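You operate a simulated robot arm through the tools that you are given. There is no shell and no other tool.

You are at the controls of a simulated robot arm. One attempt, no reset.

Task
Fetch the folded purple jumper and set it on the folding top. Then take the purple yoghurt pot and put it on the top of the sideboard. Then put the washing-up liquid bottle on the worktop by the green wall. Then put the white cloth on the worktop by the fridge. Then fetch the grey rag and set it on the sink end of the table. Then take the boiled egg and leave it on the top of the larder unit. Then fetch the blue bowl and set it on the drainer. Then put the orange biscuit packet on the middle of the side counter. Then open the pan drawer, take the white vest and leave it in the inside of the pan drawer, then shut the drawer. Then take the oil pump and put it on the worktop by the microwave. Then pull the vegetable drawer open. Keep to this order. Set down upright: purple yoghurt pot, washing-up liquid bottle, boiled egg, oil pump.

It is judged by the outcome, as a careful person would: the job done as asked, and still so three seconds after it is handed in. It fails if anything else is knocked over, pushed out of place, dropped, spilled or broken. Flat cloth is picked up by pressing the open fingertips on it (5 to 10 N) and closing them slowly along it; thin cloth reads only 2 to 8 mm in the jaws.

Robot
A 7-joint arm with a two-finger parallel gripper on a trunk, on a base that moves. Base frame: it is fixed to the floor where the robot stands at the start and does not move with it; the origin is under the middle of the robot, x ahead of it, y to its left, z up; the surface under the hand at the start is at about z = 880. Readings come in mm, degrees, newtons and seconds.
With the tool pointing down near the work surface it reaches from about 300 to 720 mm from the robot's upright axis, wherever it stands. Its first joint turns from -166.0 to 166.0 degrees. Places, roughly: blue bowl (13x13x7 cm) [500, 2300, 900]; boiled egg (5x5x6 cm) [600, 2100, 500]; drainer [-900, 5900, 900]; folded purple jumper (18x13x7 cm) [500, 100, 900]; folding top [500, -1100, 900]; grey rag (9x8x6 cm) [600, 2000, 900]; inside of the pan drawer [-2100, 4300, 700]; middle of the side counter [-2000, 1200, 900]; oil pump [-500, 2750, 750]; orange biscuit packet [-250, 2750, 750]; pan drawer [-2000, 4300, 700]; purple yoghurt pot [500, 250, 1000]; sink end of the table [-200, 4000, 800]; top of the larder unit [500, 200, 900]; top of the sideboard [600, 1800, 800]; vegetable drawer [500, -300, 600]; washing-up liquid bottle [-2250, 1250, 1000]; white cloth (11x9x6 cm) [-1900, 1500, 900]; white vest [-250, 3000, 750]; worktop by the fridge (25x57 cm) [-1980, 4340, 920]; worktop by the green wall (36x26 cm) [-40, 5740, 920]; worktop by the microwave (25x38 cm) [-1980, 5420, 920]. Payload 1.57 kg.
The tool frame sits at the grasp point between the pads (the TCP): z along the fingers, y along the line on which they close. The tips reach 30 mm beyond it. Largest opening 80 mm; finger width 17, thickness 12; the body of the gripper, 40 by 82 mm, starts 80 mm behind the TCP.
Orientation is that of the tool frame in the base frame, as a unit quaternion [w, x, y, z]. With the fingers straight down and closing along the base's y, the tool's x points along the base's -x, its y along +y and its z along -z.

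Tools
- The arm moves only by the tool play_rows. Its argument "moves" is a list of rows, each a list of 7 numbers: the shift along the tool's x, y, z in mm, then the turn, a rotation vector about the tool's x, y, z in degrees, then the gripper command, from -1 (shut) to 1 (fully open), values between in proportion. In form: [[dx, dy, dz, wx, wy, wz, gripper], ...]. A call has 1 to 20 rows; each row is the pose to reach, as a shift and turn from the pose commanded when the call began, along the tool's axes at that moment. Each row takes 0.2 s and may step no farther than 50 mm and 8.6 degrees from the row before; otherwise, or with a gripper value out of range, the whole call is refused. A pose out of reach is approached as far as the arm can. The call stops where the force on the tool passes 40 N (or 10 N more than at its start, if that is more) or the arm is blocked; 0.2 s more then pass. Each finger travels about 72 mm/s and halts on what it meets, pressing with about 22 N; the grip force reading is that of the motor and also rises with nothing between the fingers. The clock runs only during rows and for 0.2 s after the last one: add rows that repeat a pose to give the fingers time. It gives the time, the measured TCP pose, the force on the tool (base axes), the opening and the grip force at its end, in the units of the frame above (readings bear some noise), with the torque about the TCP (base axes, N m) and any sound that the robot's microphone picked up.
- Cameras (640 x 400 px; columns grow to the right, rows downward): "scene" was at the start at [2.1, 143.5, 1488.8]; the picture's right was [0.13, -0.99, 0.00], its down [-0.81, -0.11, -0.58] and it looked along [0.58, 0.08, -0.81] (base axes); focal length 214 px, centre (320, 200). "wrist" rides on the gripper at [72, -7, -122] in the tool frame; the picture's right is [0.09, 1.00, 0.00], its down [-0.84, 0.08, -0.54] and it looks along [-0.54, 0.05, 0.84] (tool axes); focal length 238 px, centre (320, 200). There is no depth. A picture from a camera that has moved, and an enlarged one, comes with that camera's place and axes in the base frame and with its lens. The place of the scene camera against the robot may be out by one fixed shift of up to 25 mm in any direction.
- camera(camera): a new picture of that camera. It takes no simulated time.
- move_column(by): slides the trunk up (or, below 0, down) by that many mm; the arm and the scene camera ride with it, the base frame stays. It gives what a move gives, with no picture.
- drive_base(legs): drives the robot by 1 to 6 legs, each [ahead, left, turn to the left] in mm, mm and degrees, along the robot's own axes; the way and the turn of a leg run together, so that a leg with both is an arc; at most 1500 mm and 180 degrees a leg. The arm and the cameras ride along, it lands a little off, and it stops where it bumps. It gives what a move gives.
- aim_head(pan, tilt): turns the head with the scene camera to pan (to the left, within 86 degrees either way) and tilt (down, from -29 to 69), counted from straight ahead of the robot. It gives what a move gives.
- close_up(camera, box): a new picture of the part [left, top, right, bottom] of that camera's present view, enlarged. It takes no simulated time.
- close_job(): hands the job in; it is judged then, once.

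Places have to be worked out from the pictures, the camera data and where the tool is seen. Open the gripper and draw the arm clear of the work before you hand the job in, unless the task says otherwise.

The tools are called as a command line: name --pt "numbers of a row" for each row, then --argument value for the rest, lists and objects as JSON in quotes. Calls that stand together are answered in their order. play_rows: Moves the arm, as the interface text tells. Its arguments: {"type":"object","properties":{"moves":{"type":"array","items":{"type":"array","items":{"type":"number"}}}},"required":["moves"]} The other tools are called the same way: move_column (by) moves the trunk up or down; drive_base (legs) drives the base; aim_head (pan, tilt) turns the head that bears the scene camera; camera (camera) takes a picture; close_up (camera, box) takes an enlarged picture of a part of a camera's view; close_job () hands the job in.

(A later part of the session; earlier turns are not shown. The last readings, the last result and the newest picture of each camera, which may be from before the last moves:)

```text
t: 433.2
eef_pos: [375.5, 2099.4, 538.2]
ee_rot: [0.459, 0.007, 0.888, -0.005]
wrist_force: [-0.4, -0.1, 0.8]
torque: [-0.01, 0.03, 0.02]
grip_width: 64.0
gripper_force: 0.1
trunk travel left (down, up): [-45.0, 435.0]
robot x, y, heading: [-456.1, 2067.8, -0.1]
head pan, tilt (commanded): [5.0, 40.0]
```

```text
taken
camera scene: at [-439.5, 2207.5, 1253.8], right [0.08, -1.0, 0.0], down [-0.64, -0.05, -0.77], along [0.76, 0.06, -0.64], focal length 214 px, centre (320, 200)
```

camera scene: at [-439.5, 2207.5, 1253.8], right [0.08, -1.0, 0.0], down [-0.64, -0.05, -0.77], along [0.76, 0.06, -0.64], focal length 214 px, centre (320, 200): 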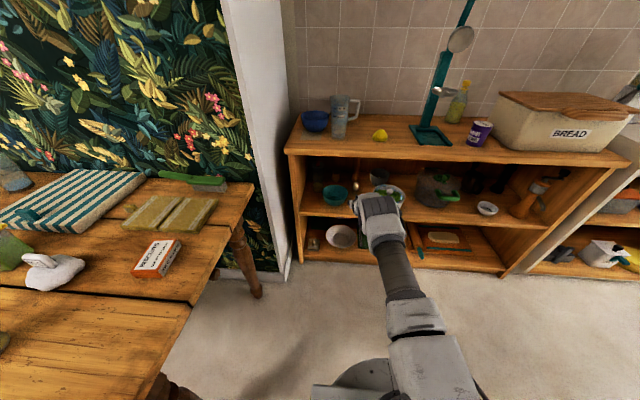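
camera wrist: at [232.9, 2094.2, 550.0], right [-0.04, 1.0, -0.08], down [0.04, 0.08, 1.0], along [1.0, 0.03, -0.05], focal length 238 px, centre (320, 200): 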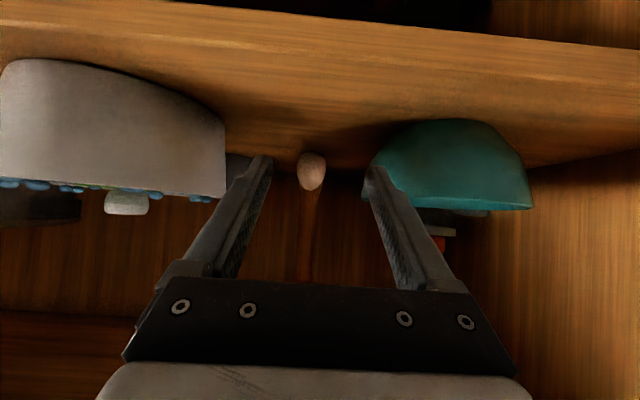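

Everything lines up: egg at y ≈ 2089. I shift 10 mm right, lower 20 mm, and drive in slowly.

play_rows --pt "0 -5 0 0 0 0 0.6" --pt "0 -10 0 0 0 0 0.6" --pt "0 -10 0 0 0 0 0.6"

move_column --by -20

drive_base --legs '[[140, 0, 0]]'

camera --camera "wrist"

camera --camera "scene"

```text
t: 434.1
eef_pos: [374.1, 2088.7, 538.0]
ee_rot: [0.46, 0.006, 0.888, -0.005]
wrist_force: [-0.5, 0.1, -0.6]
torque: [0.0, 0.0, 0.03]
grip_width: 63.9
gripper_force: 0.1
trunk travel left (down, up): [-45.0, 435.0]
robot x, y, heading: [-454.8, 2063.6, -0.2]
head pan, tilt (commanded): [5.0, 40.0]
```

```text
t: 434.7
eef_pos: [373.8, 2088.9, 518.8]
ee_rot: [0.459, 0.007, 0.888, -0.005]
wrist_force: [0.2, -0.4, -0.3]
torque: [-0.01, 0.01, 0.01]
grip_width: 64.0
gripper_force: 0.0
trunk travel left (down, up): [-25.0, 455.0]
robot x, y, heading: [-457.5, 2066.1, -0.2]
head pan, tilt (commanded): [5.0, 40.0]
```

```text
t: 436.3
eef_pos: [511.8, 2090.3, 519.0]
ee_rot: [0.459, 0.006, 0.888, -0.006]
wrist_force: [-0.1, 0.3, -0.1]
torque: [0.02, -0.01, 0.0]
grip_width: 63.8
gripper_force: 0.1
trunk travel left (down, up): [-25.0, 455.0]
robot x, y, heading: [-316.1, 2069.1, 0.0]
head pan, tilt (commanded): [5.0, 40.0]
```

```text
taken
camera wrist: at [369.9, 2085.5, 530.0], right [-0.04, 1.0, -0.08], down [0.04, 0.08, 1.0], along [1.0, 0.03, -0.04], focal length 238 px, centre (320, 200)
```

wrist: 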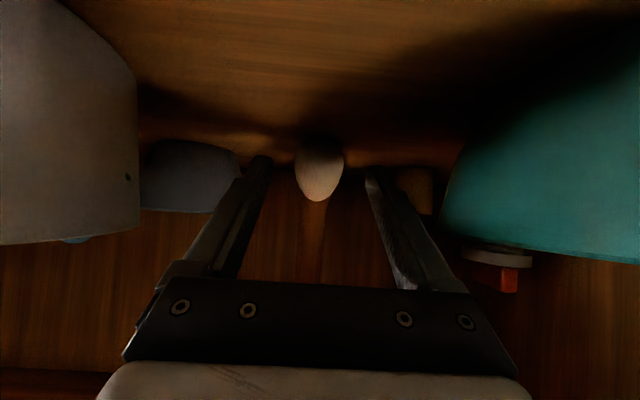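

```text
taken
camera scene: at [-302.5, 2207.3, 1233.8], right [0.09, -1.0, 0.0], down [-0.64, -0.06, -0.77], along [0.76, 0.07, -0.64], focal length 214 px, centre (320, 200)
```

scene: 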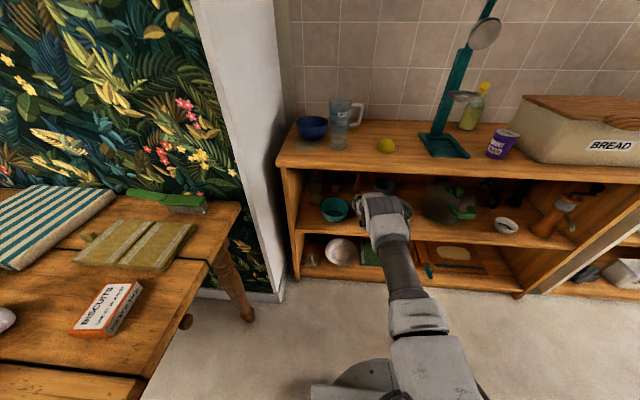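

Egg is centred between the fingers, about 62 mm further. I drive the last bit and lower 15 mm.

drive_base --legs '[[62, 0, 0]]'

move_column --by -15

camera --camera "wrist"

camera --camera "scene"

```text
t: 437.4
eef_pos: [573.4, 2089.6, 518.1]
ee_rot: [0.46, 0.005, 0.888, -0.004]
wrist_force: [0.7, 0.2, 0.3]
torque: [0.02, 0.0, 0.01]
grip_width: 63.8
gripper_force: 0.1
trunk travel left (down, up): [-25.0, 455.0]
robot x, y, heading: [-257.9, 2066.2, -0.2]
head pan, tilt (commanded): [5.0, 40.0]
```

```text
t: 438.0
eef_pos: [573.5, 2090.8, 502.9]
ee_rot: [0.459, 0.006, 0.888, -0.005]
wrist_force: [-0.4, -0.4, 0.5]
torque: [0.02, -0.01, 0.0]
grip_width: 64.2
gripper_force: 0.0
trunk travel left (down, up): [-10.0, 470.0]
robot x, y, heading: [-253.5, 2066.8, -0.1]
head pan, tilt (commanded): [5.0, 40.0]
```

```text
taken
camera wrist: at [432.2, 2085.3, 515.0], right [-0.04, 1.0, -0.08], down [0.04, 0.08, 1.0], along [1.0, 0.03, -0.04], focal length 238 px, centre (320, 200)
```

wrist: 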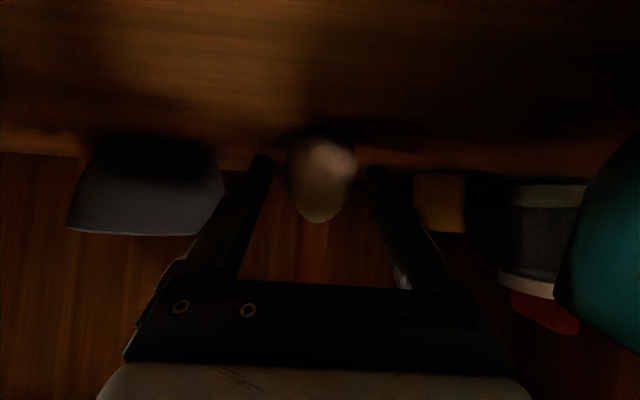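

```text
taken
camera scene: at [-240.2, 2207.2, 1218.8], right [0.09, -1.0, 0.0], down [-0.64, -0.06, -0.77], along [0.76, 0.07, -0.64], focal length 214 px, centre (320, 200)
```

scene: 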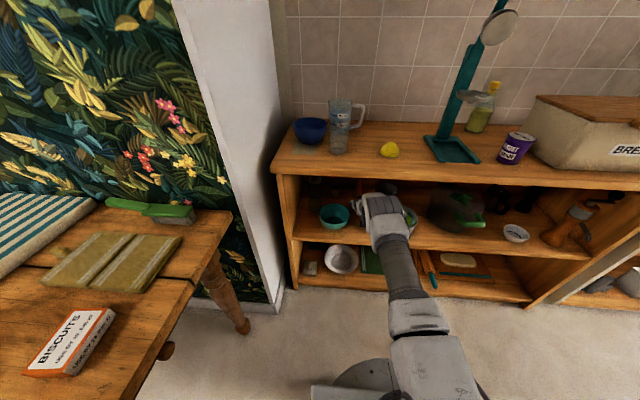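

The egg sits right between the pads (centre ≈ (577, 2089, 496)). I close on it.

play_rows --pt "0 0 0 0 0 0 0.4" --pt "0 0 0 0 0 0 0.2" --pt "0 0 0 0 0 0 0.05" --pt "0 0 0 0 0 0 -0.1" --pt "0 0 0 0 0 0 -0.4" --pt "0 0 0 0 0 0 -1" --pt "0 0 0 0 0 0 -1" --pt "0 0 0 0 0 0 -1"

camera --camera "wrist"

```text
t: 439.8
eef_pos: [573.3, 2088.2, 503.4]
ee_rot: [0.46, 0.006, 0.888, -0.005]
wrist_force: [1.9, -0.9, 2.2]
torque: [-0.05, 0.01, -0.04]
grip_width: 39.6
gripper_force: 22.1
trunk travel left (down, up): [-10.0, 470.0]
robot x, y, heading: [-251.9, 2065.2, -0.3]
head pan, tilt (commanded): [5.0, 40.0]
```

```text
taken
camera wrist: at [432.3, 2085.2, 515.4], right [-0.04, 1.0, -0.08], down [0.04, 0.08, 1.0], along [1.0, 0.03, -0.04], focal length 238 px, centre (320, 200)
```

wrist: 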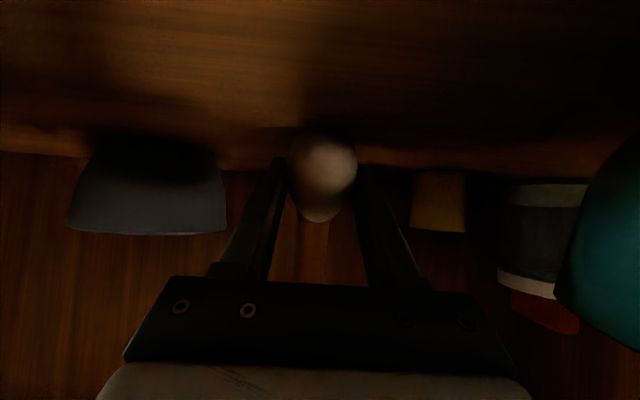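

Gripped at 39.6 mm. I lift 20 mm with the trunk and back out straight.

move_column --by 20

camera --camera "wrist"

drive_base --legs '[[-250, 0, 0]]'

camera --camera "wrist"

```text
t: 440.4
eef_pos: [573.5, 2090.5, 522.9]
ee_rot: [0.46, 0.006, 0.888, -0.005]
wrist_force: [0.0, -0.2, -0.2]
torque: [-0.01, 0.01, 0.03]
grip_width: 38.7
gripper_force: 21.6
trunk travel left (down, up): [-30.0, 450.0]
robot x, y, heading: [-253.8, 2068.5, -0.2]
head pan, tilt (commanded): [5.0, 40.0]
```

```text
taken
camera wrist: at [432.1, 2085.3, 534.9], right [-0.04, 1.0, -0.08], down [0.04, 0.08, 1.0], along [1.0, 0.03, -0.05], focal length 238 px, centre (320, 200)
```

wrist: 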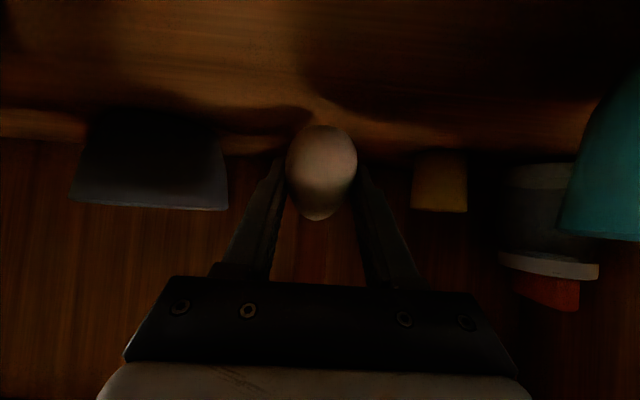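

```text
t: 442.7
eef_pos: [325.8, 2084.7, 523.4]
ee_rot: [0.459, 0.01, 0.888, -0.007]
wrist_force: [0.6, 0.0, -1.1]
torque: [-0.02, 0.0, -0.01]
grip_width: 38.3
gripper_force: 21.8
trunk travel left (down, up): [-30.0, 450.0]
robot x, y, heading: [-500.3, 2067.6, -0.3]
head pan, tilt (commanded): [5.0, 40.0]
```

```text
taken
camera wrist: at [183.9, 2080.5, 535.0], right [-0.03, 1.0, -0.08], down [0.04, 0.08, 1.0], along [1.0, 0.03, -0.05], focal length 238 px, centre (320, 200)
```

wrist: 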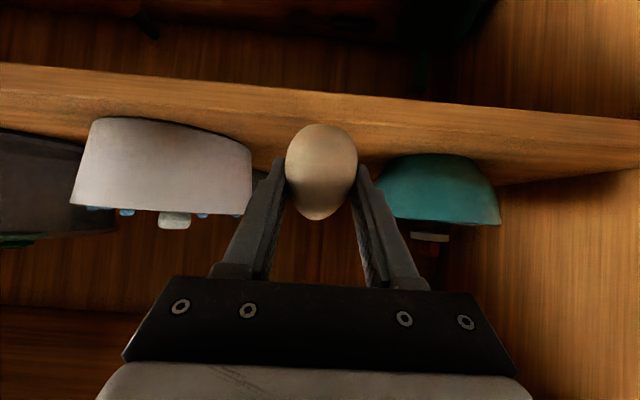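

The egg is held upright but the opening crept from 39.6 to 38.3 mm; I hold still a moment to check whether it is slipping.

play_rows --pt "0 0 0 0 0 0 -1" --pt "0 0 0 0 0 0 -1" --pt "0 0 0 0 0 0 -1" --pt "0 0 0 0 0 0 -1" --pt "0 0 0 0 0 0 -1"

close_up --camera "wrist" --box '[240, 100, 400, 240]'

```text
t: 443.9
eef_pos: [325.3, 2084.0, 523.9]
ee_rot: [0.459, 0.01, 0.888, -0.007]
wrist_force: [0.3, 0.2, -0.4]
torque: [0.02, -0.03, -0.01]
grip_width: 38.2
gripper_force: 21.9
trunk travel left (down, up): [-30.0, 450.0]
robot x, y, heading: [-502.9, 2064.7, -0.5]
head pan, tilt (commanded): [5.0, 40.0]
```

```text
2.86 times, centred on (320, 170) of wrist
camera zoom: at [183.9, 2080.5, 535.0], right [-0.03, 1.0, -0.08], down [0.04, 0.08, 1.0], along [1.0, 0.03, -0.05], focal length 681 px, centre (320, 286)
```

zoom: 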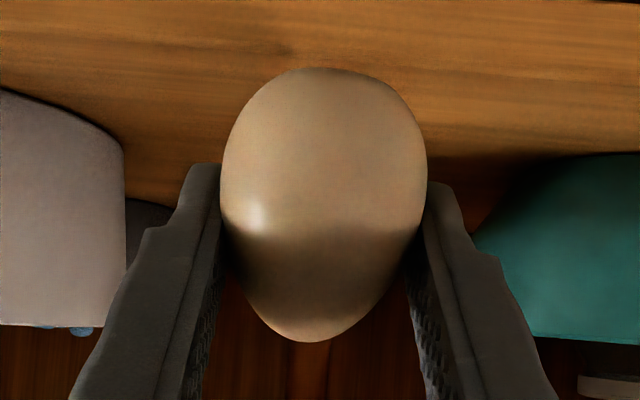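

The grip is steady at 38.2 mm with the egg upright. I back further away, raise the trunk so the egg is at counter height (keeping this hand pitch), and drive to the larder unit.

drive_base --legs '[[-230, 0, 0.4]]'

move_column --by 430

drive_base --legs '[[0, -900, 0]]'

close_up --camera "wrist" --box '[240, 100, 400, 240]'

```text
t: 446.0
eef_pos: [95.8, 2092.2, 523.8]
ee_rot: [0.46, 0.006, 0.888, -0.005]
wrist_force: [-0.8, 0.1, -0.3]
torque: [0.01, 0.01, -0.01]
grip_width: 38.1
gripper_force: 22.0
trunk travel left (down, up): [-30.0, 450.0]
robot x, y, heading: [-735.8, 2071.3, -0.1]
head pan, tilt (commanded): [5.0, 40.0]
```

```text
refused: 430 is not a number from -400 to 400
```

```text
t: 453.0
eef_pos: [89.4, 1196.2, 524.2]
ee_rot: [0.459, 0.011, 0.888, -0.007]
wrist_force: [-0.1, 0.6, -0.7]
torque: [-0.01, 0.02, 0.0]
grip_width: 37.3
gripper_force: 21.7
trunk travel left (down, up): [-30.0, 450.0]
robot x, y, heading: [-740.6, 1179.9, -0.5]
head pan, tilt (commanded): [5.0, 40.0]
```

```text
2.86 times, centred on (320, 170) of wrist
camera zoom: at [-52.8, 1192.7, 534.9], right [-0.02, 1.0, -0.08], down [0.04, 0.08, 1.0], along [1.0, 0.02, -0.05], focal length 681 px, centre (320, 286)
```

zoom: 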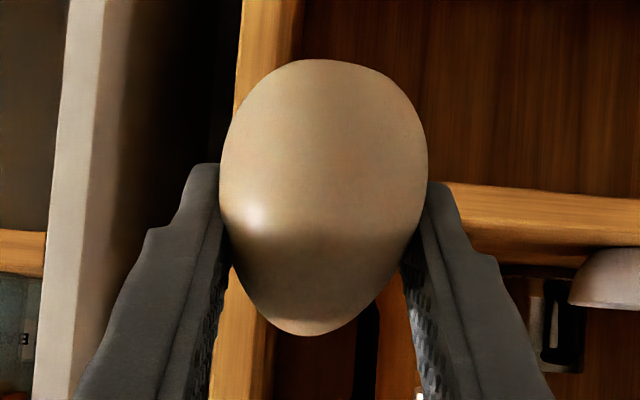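

The egg is creeping slowly downward in the grip (37.3 mm), so I should set it down soon. The free front-left area of the larder top at about (440, 855) is close: I raise the trunk and drive there directly.

move_column --by 400

move_column --by 27

close_up --camera "wrist" --box '[240, 100, 400, 240]'

camera --camera "scene"

```text
t: 456.8
eef_pos: [88.6, 1195.8, 924.3]
ee_rot: [0.459, 0.012, 0.888, -0.008]
wrist_force: [-0.1, 0.0, -2.1]
torque: [0.03, 0.01, 0.0]
grip_width: 36.5
gripper_force: 21.8
trunk travel left (down, up): [-430.0, 50.0]
robot x, y, heading: [-740.6, 1181.1, -1.1]
head pan, tilt (commanded): [5.0, 40.0]
```

```text
t: 457.6
eef_pos: [88.9, 1195.2, 950.6]
ee_rot: [0.459, 0.012, 0.888, -0.008]
wrist_force: [-0.3, 0.3, -1.2]
torque: [-0.03, 0.01, 0.0]
grip_width: 36.7
gripper_force: 21.9
trunk travel left (down, up): [-457.0, 23.0]
robot x, y, heading: [-740.4, 1184.0, -0.9]
head pan, tilt (commanded): [5.0, 40.0]
```

```text
2.86 times, centred on (320, 170) of wrist
camera zoom: at [-52.8, 1192.7, 961.9], right [-0.02, 1.0, -0.08], down [0.04, 0.08, 1.0], along [1.0, 0.02, -0.05], focal length 681 px, centre (320, 286)
```

zoom: 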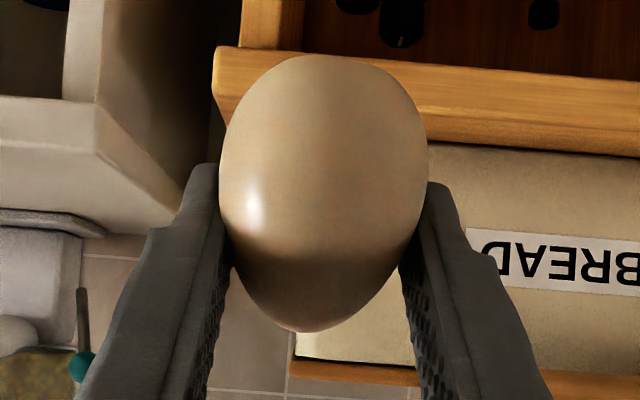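

```text
taken
camera scene: at [-723.2, 1323.8, 1665.8], right [0.07, -1.0, 0.0], down [-0.64, -0.05, -0.77], along [0.76, 0.06, -0.64], focal length 214 px, centre (320, 200)
```

scene: 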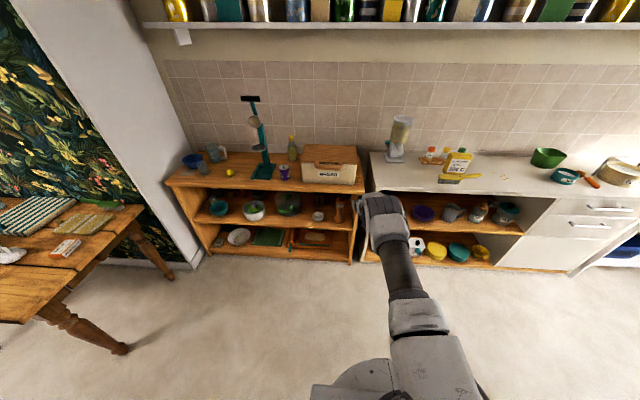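

The spot in front of the dispenser is free. I drive diagonally there.

drive_base --legs '[[335, -340, 0.9]]'

camera --camera "wrist"

camera --camera "scene"

```text
t: 460.7
eef_pos: [422.2, 864.1, 951.1]
ee_rot: [0.46, 0.003, 0.888, -0.003]
wrist_force: [-0.3, -0.3, -0.7]
torque: [0.01, 0.02, 0.0]
grip_width: 36.2
gripper_force: 21.9
trunk travel left (down, up): [-457.0, 23.0]
robot x, y, heading: [-408.3, 834.1, 0.3]
head pan, tilt (commanded): [5.0, 40.0]
```

```text
taken
camera wrist: at [279.6, 858.4, 961.9], right [-0.04, 1.0, -0.08], down [0.04, 0.08, 1.0], along [1.0, 0.04, -0.05], focal length 238 px, centre (320, 200)
```

wrist: 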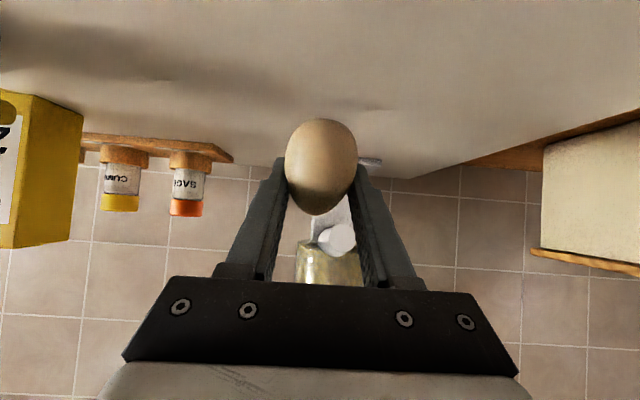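

```text
taken
camera scene: at [-393.3, 976.0, 1665.8], right [0.09, -1.0, 0.0], down [-0.64, -0.06, -0.77], along [0.76, 0.07, -0.64], focal length 214 px, centre (320, 200)
```

scene: 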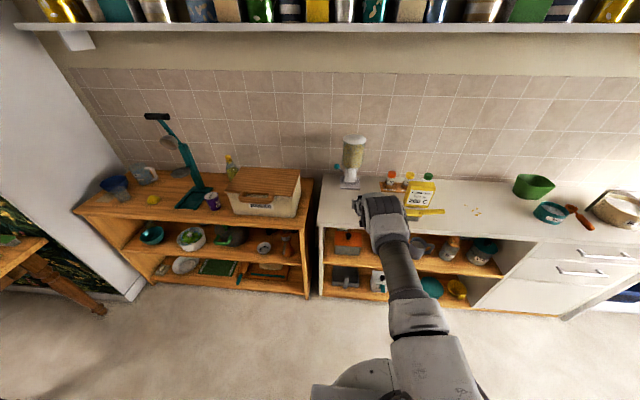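

Egg over free counter at (426, 864). I lower with the trunk and then in small steps until it touches.

move_column --by -18

play_rows --pt "1.6 0 1.2 0 0 0 -1" --pt "3.3 0 2.3 0 0 0 -1" --pt "3.3 0 2.3 0 0 0 -1"

close_up --camera "wrist" --box '[240, 60, 400, 240]'

```text
t: 461.4
eef_pos: [420.8, 864.0, 932.8]
ee_rot: [0.459, 0.003, 0.888, -0.003]
wrist_force: [-0.5, -0.1, 0.6]
torque: [-0.04, -0.01, -0.01]
grip_width: 35.9
gripper_force: 21.6
trunk travel left (down, up): [-439.0, 41.0]
robot x, y, heading: [-408.3, 833.5, 0.4]
head pan, tilt (commanded): [5.0, 40.0]
```

```text
t: 462.2
eef_pos: [419.3, 865.0, 928.0]
ee_rot: [0.459, 0.003, 0.888, -0.003]
wrist_force: [-0.4, -0.1, -0.6]
torque: [0.0, 0.01, -0.02]
grip_width: 35.9
gripper_force: 22.0
trunk travel left (down, up): [-439.0, 41.0]
robot x, y, heading: [-406.7, 832.7, 0.1]
head pan, tilt (commanded): [5.0, 40.0]
```

```text
2.22 times, centred on (320, 150) of wrist
camera zoom: at [278.4, 858.2, 939.3], right [-0.04, 1.0, -0.08], down [0.04, 0.08, 1.0], along [1.0, 0.04, -0.05], focal length 530 px, centre (320, 311)
```

zoom: 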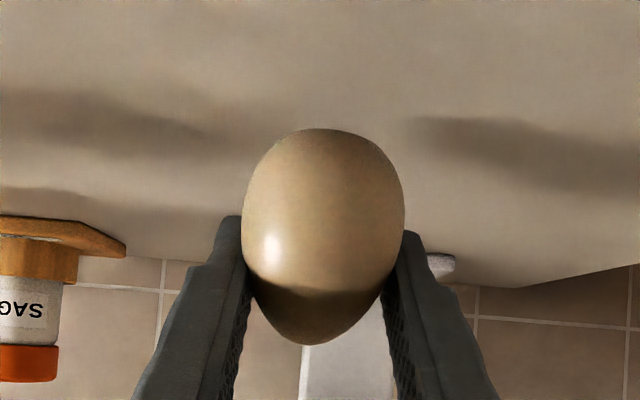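

play_rows --pt "1.2 0 0.9 0 0 0 -1" --pt "2.5 0 1.7 0 0 0 -1" --pt "3.3 0 2.3 0 0 0 -1" --pt "3.3 0 2.3 0 0 0 -1"

```text
t: 463.2
eef_pos: [421.3, 863.3, 925.7]
ee_rot: [0.459, 0.002, 0.888, -0.003]
wrist_force: [-0.3, 0.2, -0.8]
torque: [0.0, -0.01, -0.02]
grip_width: 35.9
gripper_force: 21.9
trunk travel left (down, up): [-439.0, 41.0]
robot x, y, heading: [-405.4, 839.8, 0.1]
head pan, tilt (commanded): [5.0, 40.0]
```

play_rows --pt "1.2 0 0.9 0 0 0 -1" --pt "2.5 0 1.7 0 0 0 -1" --pt "3.3 0 2.3 0 0 0 -1" --pt "3.3 0 2.3 0 0 0 -1"

close_up --camera "wrist" --box '[240, 60, 400, 240]'

```text
t: 464.2
eef_pos: [420.8, 864.1, 920.3]
ee_rot: [0.46, 0.002, 0.888, -0.002]
wrist_force: [1.0, -0.5, -1.1]
torque: [-0.01, 0.01, -0.01]
grip_width: 35.9
gripper_force: 21.7
trunk travel left (down, up): [-439.0, 41.0]
robot x, y, heading: [-406.6, 834.5, 0.2]
head pan, tilt (commanded): [5.0, 40.0]
```

```text
2.22 times, centred on (320, 150) of wrist
camera zoom: at [279.2, 858.4, 931.4], right [-0.04, 1.0, -0.08], down [0.04, 0.08, 1.0], along [1.0, 0.04, -0.05], focal length 530 px, centre (320, 311)
```

zoom: 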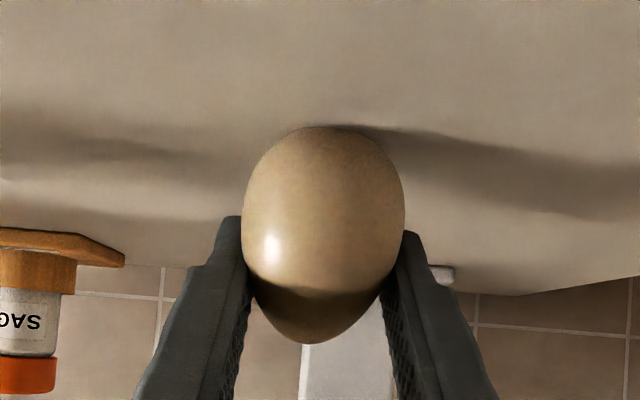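

The shadow nearly meets the egg's base. Continuing in fine steps.

play_rows --pt "0.8 0 0.6 0 0 0 -1" --pt "1.6 0 1.2 0 0 0 -1" --pt "2.4 0 1.7 0 0 0 -1" --pt "2.4 0 1.7 0 0 0 -1"

```text
t: 465.2
eef_pos: [420.3, 864.6, 918.5]
ee_rot: [0.461, 0.003, 0.887, -0.003]
wrist_force: [2.1, -0.1, 4.7]
torque: [-0.1, 0.01, 0.04]
grip_width: 35.2
gripper_force: 21.7
trunk travel left (down, up): [-439.0, 41.0]
robot x, y, heading: [-411.2, 832.4, 0.1]
head pan, tilt (commanded): [5.0, 40.0]
```

Light contact (≈5 N). I open slowly.

play_rows --pt "0 0 0 0 0 0 -0.1" --pt "0 0 0 0 0 0 -0.05" --pt "0 0 0 0 0 0 0.0" --pt "0 0 0 0 0 0 0.1" --pt "0 0 0 0 0 0 0.3" --pt "0 0 0 0 0 0 0.6" --pt "0 0 0 0 0 0 0.6"

close_up --camera "wrist" --box '[220, 60, 420, 240]'

close_up --camera "scene" --box '[320, 150, 460, 240]'

```text
t: 466.8
eef_pos: [420.5, 864.4, 918.5]
ee_rot: [0.459, 0.003, 0.888, -0.003]
wrist_force: [1.3, 0.0, 0.0]
torque: [0.0, 0.0, 0.0]
grip_width: 63.9
gripper_force: 0.1
trunk travel left (down, up): [-439.0, 41.0]
robot x, y, heading: [-410.1, 836.4, 0.2]
head pan, tilt (commanded): [5.0, 40.0]
```

```text
2.22 times, centred on (320, 150) of wrist
camera zoom: at [278.6, 858.8, 929.1], right [-0.04, 1.0, -0.08], down [0.04, 0.08, 1.0], along [1.0, 0.04, -0.05], focal length 530 px, centre (320, 311)
```

zoom: 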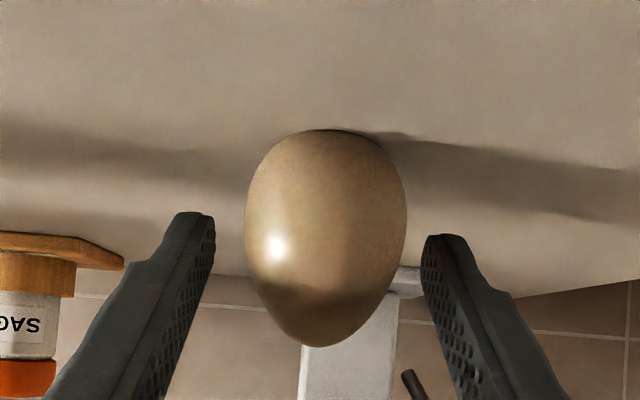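

```text
4.44 times, centred on (390, 195) of scene
camera zoom: at [-393.5, 976.0, 1647.8], right [0.09, -1.0, 0.0], down [-0.64, -0.06, -0.77], along [0.76, 0.07, -0.64], focal length 953 px, centre (9, 222)
```

zoom: 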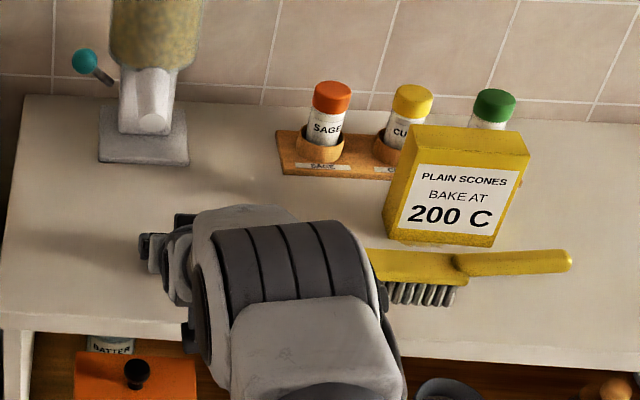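

The egg stands upright on its own. I back away straight.

drive_base --legs '[[-250, 0, 0]]'

camera --camera "wrist"

camera --camera "scene"

```text
t: 469.0
eef_pos: [174.2, 861.9, 917.8]
ee_rot: [0.46, 0.004, 0.888, -0.004]
wrist_force: [-0.2, -0.3, 0.0]
torque: [0.02, -0.01, 0.02]
grip_width: 63.6
gripper_force: 0.0
trunk travel left (down, up): [-439.0, 41.0]
robot x, y, heading: [-652.8, 831.7, -0.1]
head pan, tilt (commanded): [5.0, 40.0]
```

```text
taken
camera wrist: at [32.6, 855.6, 929.1], right [-0.04, 1.0, -0.08], down [0.04, 0.08, 1.0], along [1.0, 0.04, -0.05], focal length 238 px, centre (320, 200)
```

wrist: 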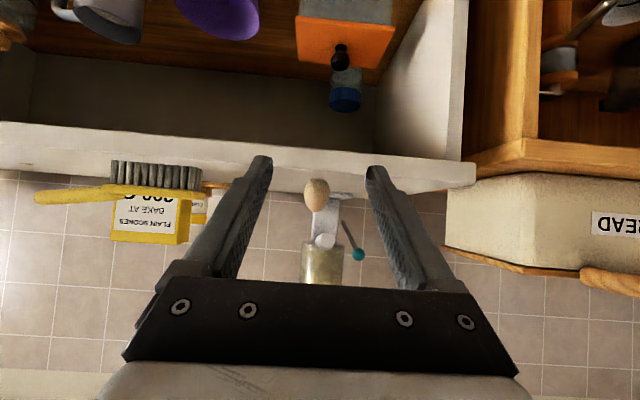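

```text
taken
camera scene: at [-639.1, 975.0, 1647.8], right [0.09, -1.0, 0.0], down [-0.64, -0.06, -0.77], along [0.76, 0.07, -0.64], focal length 214 px, centre (320, 200)
```

scene: 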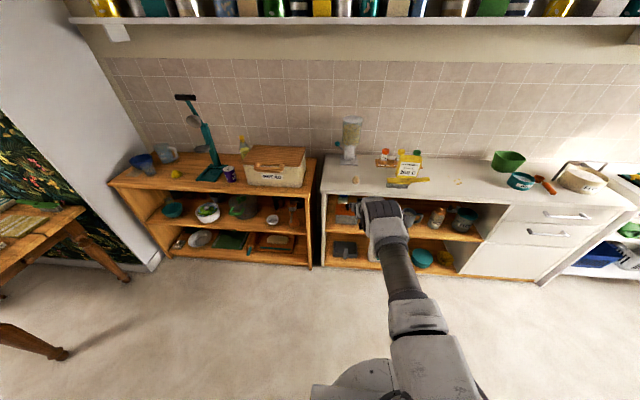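

The egg stands upright on the larder top. Next the blue bowl: I bring the arm back to the tool-down posture in free space.

play_rows --pt "-11 0 -43 0 6.85 0 0.6" --pt "-22 0 -86 0 13.7 0 0.4" --pt "-33 0 -129 0 20.55 0 0.2" --pt "-44 0 -172 0 27.4 0 0" --pt "-55 0 -215 0 34.25 0 0" --pt "-66 0 -258 0 41.1 0 0" --pt "-77 0 -301 0 47.95 0 0" --pt "-88 0 -343 0 54.8 0 0" --pt "-88 0 -343 0 54.8 0 0"

move_column --by -120

drive_base --legs '[[0, 1430, 0]]'

aim_head --pan 5 --tilt 45

camera --camera "scene"

```text
t: 471.0
eef_pos: [-55.5, 867.1, 1187.9]
ee_rot: [-0.001, 0.007, 1.0, -0.002]
wrist_force: [-0.2, 0.2, 0.3]
torque: [-0.01, 0.02, 0.0]
grip_width: 39.9
gripper_force: 0.0
trunk travel left (down, up): [-439.0, 41.0]
robot x, y, heading: [-654.6, 834.3, -0.3]
head pan, tilt (commanded): [5.0, 40.0]
```

```text
t: 472.5
eef_pos: [-54.8, 866.5, 1067.4]
ee_rot: [0.0, 0.006, 1.0, -0.002]
wrist_force: [0.0, 0.2, 0.2]
torque: [0.01, 0.0, -0.01]
grip_width: 40.1
gripper_force: 0.1
trunk travel left (down, up): [-319.0, 161.0]
robot x, y, heading: [-651.6, 832.3, 0.3]
head pan, tilt (commanded): [5.0, 40.0]
```

```text
t: 483.2
eef_pos: [-57.1, 2269.7, 1068.0]
ee_rot: [-0.001, 0.008, 1.0, -0.002]
wrist_force: [-0.1, 0.0, -0.5]
torque: [0.03, 0.07, -0.01]
grip_width: 40.0
gripper_force: 0.0
trunk travel left (down, up): [-319.0, 161.0]
robot x, y, heading: [-653.8, 2238.6, 0.0]
head pan, tilt (commanded): [5.0, 40.0]
```

```text
t: 483.8
eef_pos: [-56.2, 2268.6, 1067.4]
ee_rot: [-0.001, 0.008, 1.0, -0.001]
wrist_force: [0.3, -0.3, 0.8]
torque: [-0.01, -0.01, 0.01]
grip_width: 40.0
gripper_force: 0.0
trunk travel left (down, up): [-319.0, 161.0]
robot x, y, heading: [-652.7, 2241.8, -0.1]
head pan, tilt (commanded): [5.0, 45.0]
```

```text
taken
camera scene: at [-643.6, 2379.8, 1520.6], right [0.09, -1.0, 0.0], down [-0.7, -0.06, -0.71], along [0.7, 0.06, -0.71], focal length 214 px, centre (320, 200)
```

scene: 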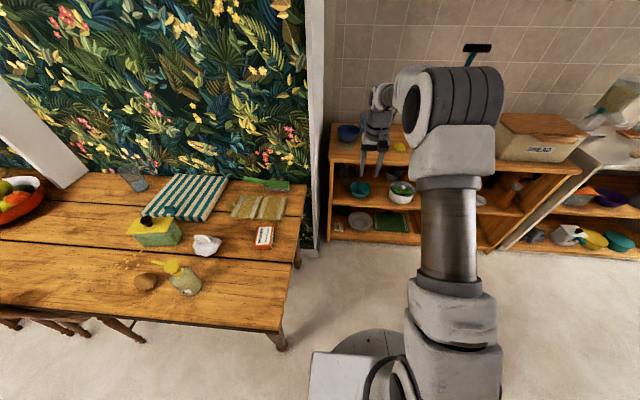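

The path to the bowl is clear. I drive ahead to the sideboard and look down with the wrist camera.

drive_base --legs '[[520, 0, 0.1]]'

camera --camera "wrist"

camera --camera "scene"

```text
t: 487.7
eef_pos: [452.7, 2273.7, 1068.1]
ee_rot: [-0.001, 0.004, 1.0, -0.002]
wrist_force: [-0.1, -0.7, 0.4]
torque: [-0.03, 0.01, -0.01]
grip_width: 40.0
gripper_force: 0.1
trunk travel left (down, up): [-319.0, 161.0]
robot x, y, heading: [-145.2, 2237.9, 0.0]
head pan, tilt (commanded): [5.0, 45.0]
```

```text
taken
camera wrist: at [380.8, 2268.4, 1189.4], right [-0.08, 1.0, 0.0], down [0.84, 0.07, 0.54], along [0.54, 0.04, -0.84], focal length 238 px, centre (320, 200)
```

wrist: 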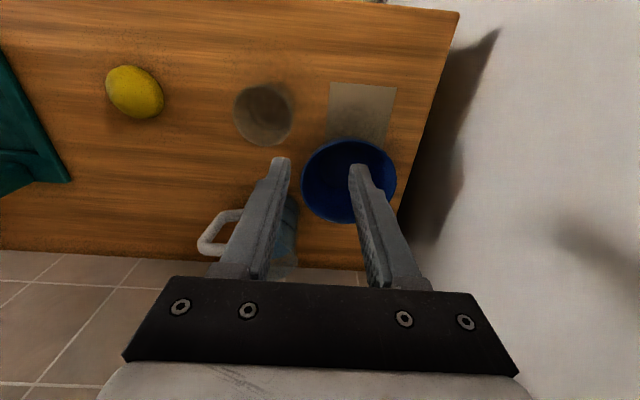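

```text
taken
camera scene: at [-135.1, 2381.1, 1520.5], right [0.09, -1.0, 0.0], down [-0.7, -0.07, -0.71], along [0.7, 0.07, -0.71], focal length 214 px, centre (320, 200)
```

scene: 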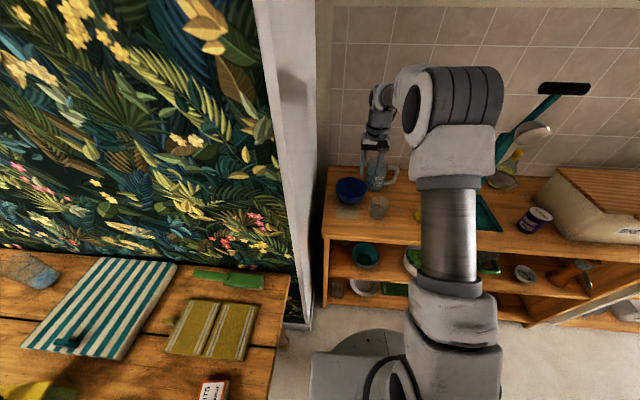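

Bowl centre ≈ (529, 2320), rim z ≈ 904. I'll pinch its right-hand rim at (529, 2257), closing along y as the hand is now. Moving above it.

play_rows --pt "-25 -6 30 0 0 0 0" --pt "-50 -12 60 0 0 0 0" --pt "-76 -17 90 0 0 0 0" --pt "-76 -17 112 0 0 0 0" --pt "-76 -17 112 0 0 0 0"

camera --camera "wrist"

close_up --camera "scene" --box '[320, 120, 440, 230]'

```text
t: 488.9
eef_pos: [526.3, 2256.9, 954.6]
ee_rot: [0.0, 0.004, 1.0, -0.002]
wrist_force: [-0.5, -0.1, 0.3]
torque: [0.02, -0.04, 0.02]
grip_width: 40.1
gripper_force: 0.1
trunk travel left (down, up): [-319.0, 161.0]
robot x, y, heading: [-142.5, 2237.8, 0.4]
head pan, tilt (commanded): [5.0, 45.0]
```

```text
taken
camera wrist: at [453.6, 2251.6, 1076.2], right [-0.08, 1.0, 0.0], down [0.84, 0.07, 0.54], along [0.54, 0.04, -0.84], focal length 238 px, centre (320, 200)
```

wrist: 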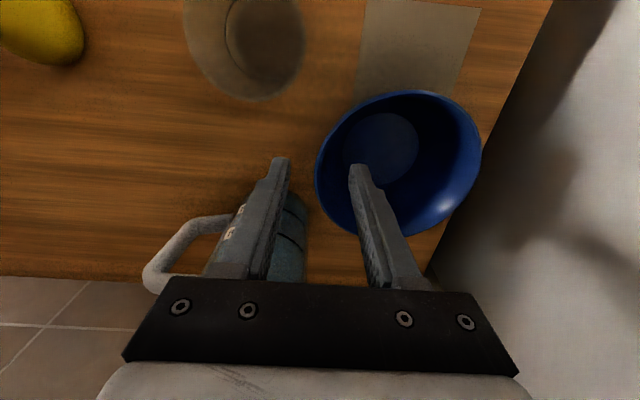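

```text
3.64 times, centred on (380, 175) of scene
camera zoom: at [-135.1, 2381.1, 1520.5], right [0.09, -1.0, 0.0], down [-0.7, -0.07, -0.71], along [0.7, 0.07, -0.71], focal length 780 px, centre (102, 291)
```

zoom: 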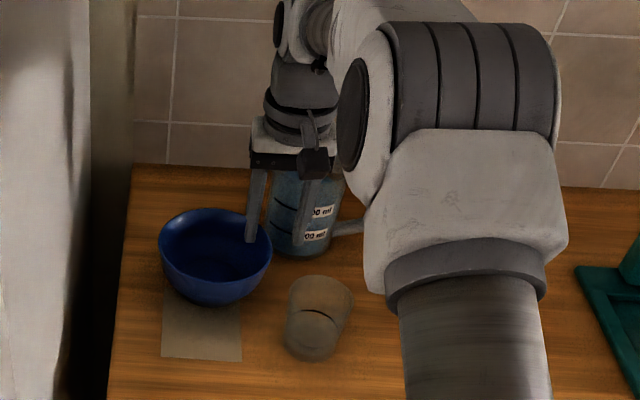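

Fingers straddle the rim: inner finger over the bowl's inside, outer one outside and clear of the mug. I descend to 20 mm rim overlap and close.

play_rows --pt "0 0 12 0 0 0 0" --pt "0 0 24 0 0 0 0" --pt "0 0 34 0 0 0 0" --pt "0 0 42 0 0 0 0" --pt "0 0 42 0 0 0 0"

camera --camera "wrist"

close_up --camera "scene" --box '[320, 120, 440, 230]'

```text
t: 490.1
eef_pos: [529.2, 2257.4, 912.5]
ee_rot: [0.0, 0.005, 1.0, -0.003]
wrist_force: [0.7, -0.5, 0.3]
torque: [-0.04, -0.01, 0.01]
grip_width: 40.0
gripper_force: 0.0
trunk travel left (down, up): [-319.0, 161.0]
robot x, y, heading: [-145.9, 2239.8, 0.6]
head pan, tilt (commanded): [5.0, 45.0]
```

```text
taken
camera wrist: at [456.7, 2251.2, 1035.1], right [-0.08, 1.0, 0.0], down [0.84, 0.07, 0.54], along [0.54, 0.04, -0.84], focal length 238 px, centre (320, 200)
```

wrist: 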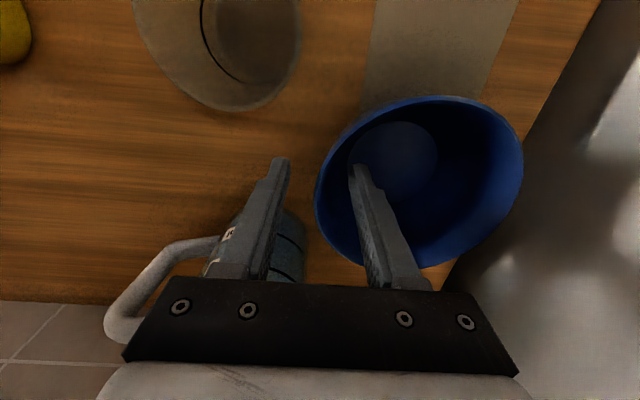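

```text
3.64 times, centred on (380, 175) of scene
camera zoom: at [-135.1, 2381.1, 1520.5], right [0.09, -1.0, 0.0], down [-0.7, -0.07, -0.71], along [0.7, 0.07, -0.71], focal length 780 px, centre (102, 291)
```

zoom: 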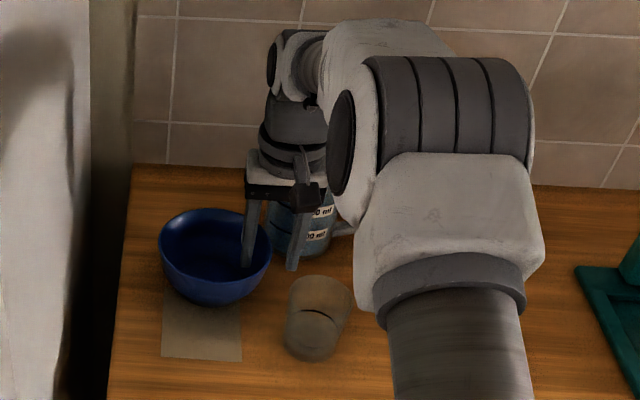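

play_rows --pt "0 0 0 0 0 0 -0.3" --pt "0 0 0 0 0 0 -0.55" --pt "0 0 0 0 0 0 -0.75" --pt "0 0 0 0 0 0 -1" --pt "0 0 0 0 0 0 -1" --pt "0 0 0 0 0 0 -1"

camera --camera "wrist"

```text
t: 491.5
eef_pos: [528.2, 2258.3, 913.9]
ee_rot: [0.0, 0.004, 1.0, -0.002]
wrist_force: [-1.8, 1.8, 4.5]
torque: [0.64, 0.04, 0.2]
grip_width: 13.2
gripper_force: 22.3
trunk travel left (down, up): [-319.0, 161.0]
robot x, y, heading: [-142.0, 2241.0, 0.2]
head pan, tilt (commanded): [5.0, 45.0]
```

```text
taken
camera wrist: at [456.4, 2251.6, 1035.6], right [-0.08, 1.0, 0.0], down [0.84, 0.07, 0.54], along [0.54, 0.04, -0.84], focal length 238 px, centre (320, 200)
```

wrist: 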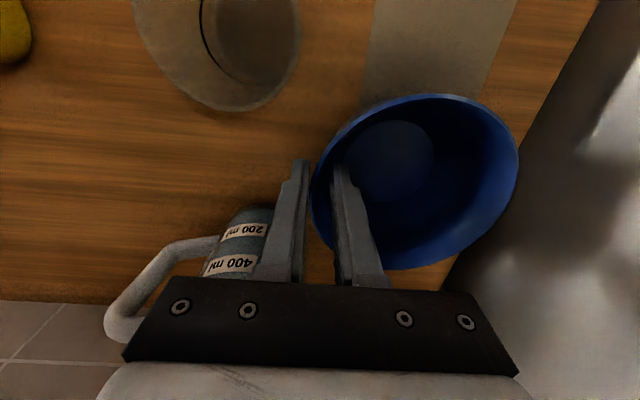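

Gripped at 13 mm. I lift gently and check the bowl's tilt.

play_rows --pt "0 0 -4 0 0 0 -1" --pt "0 0 -10 0 0 0 -1" --pt "0 0 -20 0 0 0 -1" --pt "0 0 -35 0 0 0 -1" --pt "0 0 -55 0 0 0 -1" --pt "0 0 -55 0 0 0 -1"

camera --camera "wrist"

close_up --camera "scene" --box '[320, 120, 440, 230]'

```text
t: 492.9
eef_pos: [526.8, 2255.9, 969.0]
ee_rot: [-0.001, 0.004, 1.0, -0.001]
wrist_force: [-0.6, 0.6, -2.2]
torque: [-0.12, 0.04, 0.01]
grip_width: 6.4
gripper_force: 21.6
trunk travel left (down, up): [-319.0, 161.0]
robot x, y, heading: [-147.2, 2244.7, 0.3]
head pan, tilt (commanded): [5.0, 45.0]
```

```text
taken
camera wrist: at [456.1, 2250.2, 1090.3], right [-0.08, 1.0, 0.0], down [0.84, 0.07, 0.54], along [0.54, 0.04, -0.84], focal length 238 px, centre (320, 200)
```

wrist: 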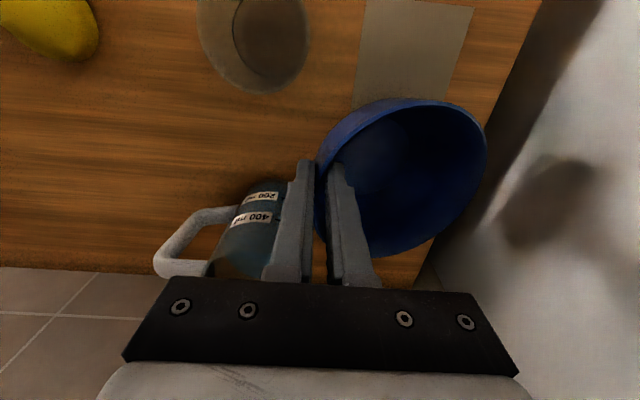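

```text
3.64 times, centred on (380, 175) of scene
camera zoom: at [-135.0, 2381.1, 1520.5], right [0.09, -1.0, 0.0], down [-0.7, -0.07, -0.71], along [0.7, 0.07, -0.71], focal length 780 px, centre (102, 291)
```

zoom: 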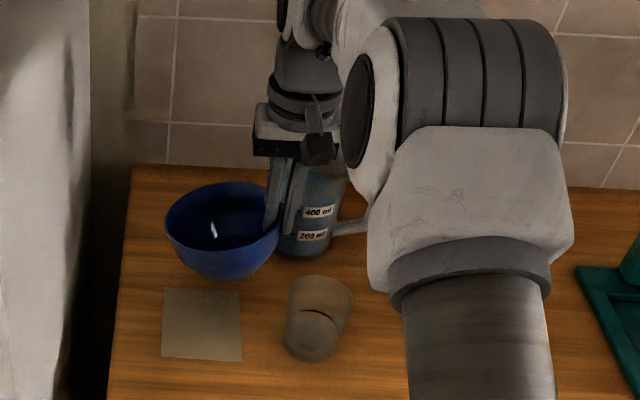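

The bowl is held by its rim with a slight tilt, steady. I lift higher while drawing it back a little, then back off.

play_rows --pt "5 0 -20 0 0 0 -1" --pt "15 0 -45 0 0 0 -1" --pt "30 0 -70 0 0 0 -1" --pt "50 0 -90 0 0 0 -1" --pt "70 0 -100 0 0 0 -1" --pt "70 0 -100 0 0 0 -1"

drive_base --legs '[[-500, 0, 0]]'

camera --camera "wrist"

camera --camera "scene"

```text
t: 494.3
eef_pos: [457.1, 2256.0, 1068.3]
ee_rot: [-0.001, 0.004, 1.0, 0.0]
wrist_force: [0.1, -0.1, -2.5]
torque: [-0.12, 0.02, 0.0]
grip_width: 6.6
gripper_force: 22.1
trunk travel left (down, up): [-319.0, 161.0]
robot x, y, heading: [-145.4, 2240.9, 0.3]
head pan, tilt (commanded): [5.0, 45.0]
```

```text
t: 498.0
eef_pos: [-31.5, 2258.1, 1068.8]
ee_rot: [-0.001, -0.003, 1.0, -0.001]
wrist_force: [-0.5, 0.2, -2.2]
torque: [-0.07, 0.07, 0.01]
grip_width: 6.6
gripper_force: 22.3
trunk travel left (down, up): [-319.0, 161.0]
robot x, y, heading: [-636.9, 2233.7, 1.1]
head pan, tilt (commanded): [5.0, 45.0]
```

```text
taken
camera wrist: at [-104.7, 2250.2, 1190.1], right [-0.1, 1.0, 0.0], down [0.84, 0.08, 0.54], along [0.54, 0.05, -0.84], focal length 238 px, centre (320, 200)
```

wrist: 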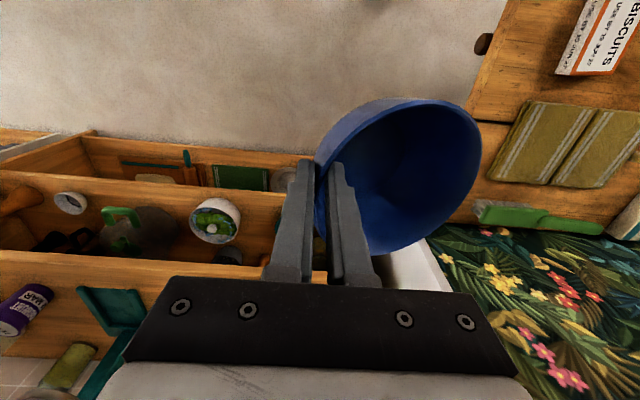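

```text
taken
camera scene: at [-627.2, 2375.4, 1520.5], right [0.1, -0.99, 0.0], down [-0.7, -0.07, -0.71], along [0.7, 0.07, -0.71], focal length 214 px, centre (320, 200)
```

scene: 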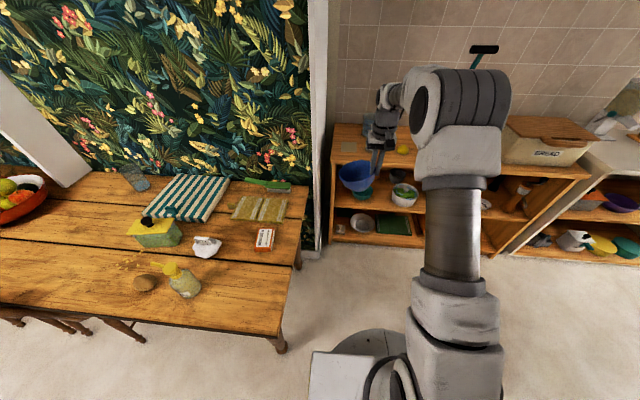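

Held steadily. I back into the corridor, turn and drive toward the sink.

drive_base --legs '[[-520, 0, 0], [0, 0, 89]]'

drive_base --legs '[[1400, 0, 0]]'

camera --camera "wrist"

```text
t: 506.9
eef_pos: [-1158.9, 2830.0, 1068.4]
ee_rot: [0.0, -0.698, 0.716, -0.001]
wrist_force: [0.0, -0.5, -2.1]
torque: [-0.07, -0.11, -0.01]
grip_width: 6.4
gripper_force: 22.0
trunk travel left (down, up): [-319.0, 161.0]
robot x, y, heading: [-1153.9, 2225.3, 89.6]
head pan, tilt (commanded): [5.0, 45.0]
```

```text
t: 516.4
eef_pos: [-1085.8, 4248.6, 1069.1]
ee_rot: [0.001, -0.681, 0.732, -0.002]
wrist_force: [0.3, 0.0, -2.0]
torque: [-0.05, -0.1, 0.04]
grip_width: 6.5
gripper_force: 22.1
trunk travel left (down, up): [-319.0, 161.0]
robot x, y, heading: [-1105.1, 3645.3, 86.9]
head pan, tilt (commanded): [5.0, 45.0]
```

```text
taken
camera wrist: at [-1084.2, 4174.9, 1190.1], right [-1.0, -0.02, 0.0], down [-0.02, 0.84, 0.54], along [-0.01, 0.54, -0.84], focal length 238 px, centre (320, 200)
```

wrist: 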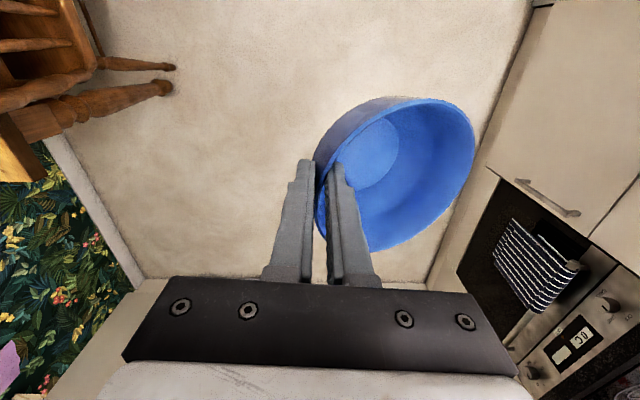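

drive_base --legs '[[900, 0, 3]]'

aim_head --pan 0 --tilt 35

camera --camera "scene"

close_up --camera "scene" --box '[200, 110, 460, 270]'

```text
t: 522.6
eef_pos: [-1068.9, 5152.2, 1068.4]
ee_rot: [0.001, -0.694, 0.72, -0.001]
wrist_force: [-0.1, -0.1, -1.9]
torque: [-0.05, -0.11, -0.03]
grip_width: 6.5
gripper_force: 22.0
trunk travel left (down, up): [-319.0, 161.0]
robot x, y, heading: [-1070.2, 4546.5, 88.9]
head pan, tilt (commanded): [5.0, 45.0]
```

```text
t: 523.4
eef_pos: [-1069.9, 5151.9, 1068.7]
ee_rot: [0.0, -0.694, 0.72, -0.002]
wrist_force: [-1.0, 0.1, -2.2]
torque: [-0.04, -0.09, 0.01]
grip_width: 6.4
gripper_force: 21.8
trunk travel left (down, up): [-319.0, 161.0]
robot x, y, heading: [-1069.3, 4548.6, 88.7]
head pan, tilt (commanded): [0.0, 35.0]
```

```text
taken
camera scene: at [-1200.8, 4553.3, 1535.3], right [1.0, -0.02, 0.0], down [-0.01, -0.57, -0.82], along [0.02, 0.82, -0.57], focal length 214 px, centre (320, 200)
```

scene: 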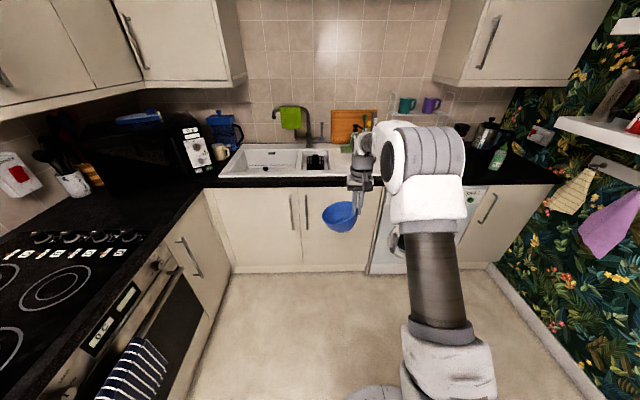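

```text
2.46 times, centred on (330, 190) of scene
camera zoom: at [-1200.8, 4553.3, 1535.3], right [1.0, -0.02, 0.0], down [-0.01, -0.57, -0.82], along [0.02, 0.82, -0.57], focal length 528 px, centre (295, 225)
```

zoom: 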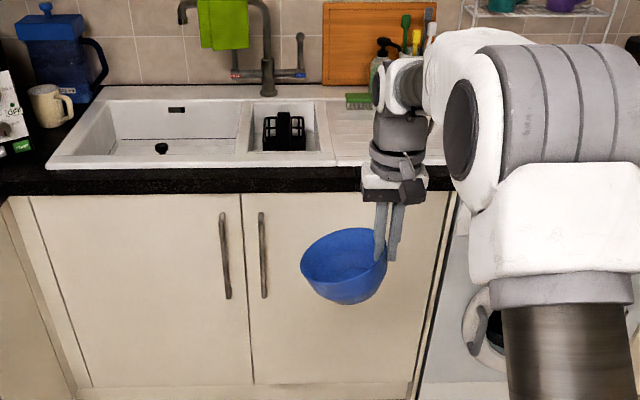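

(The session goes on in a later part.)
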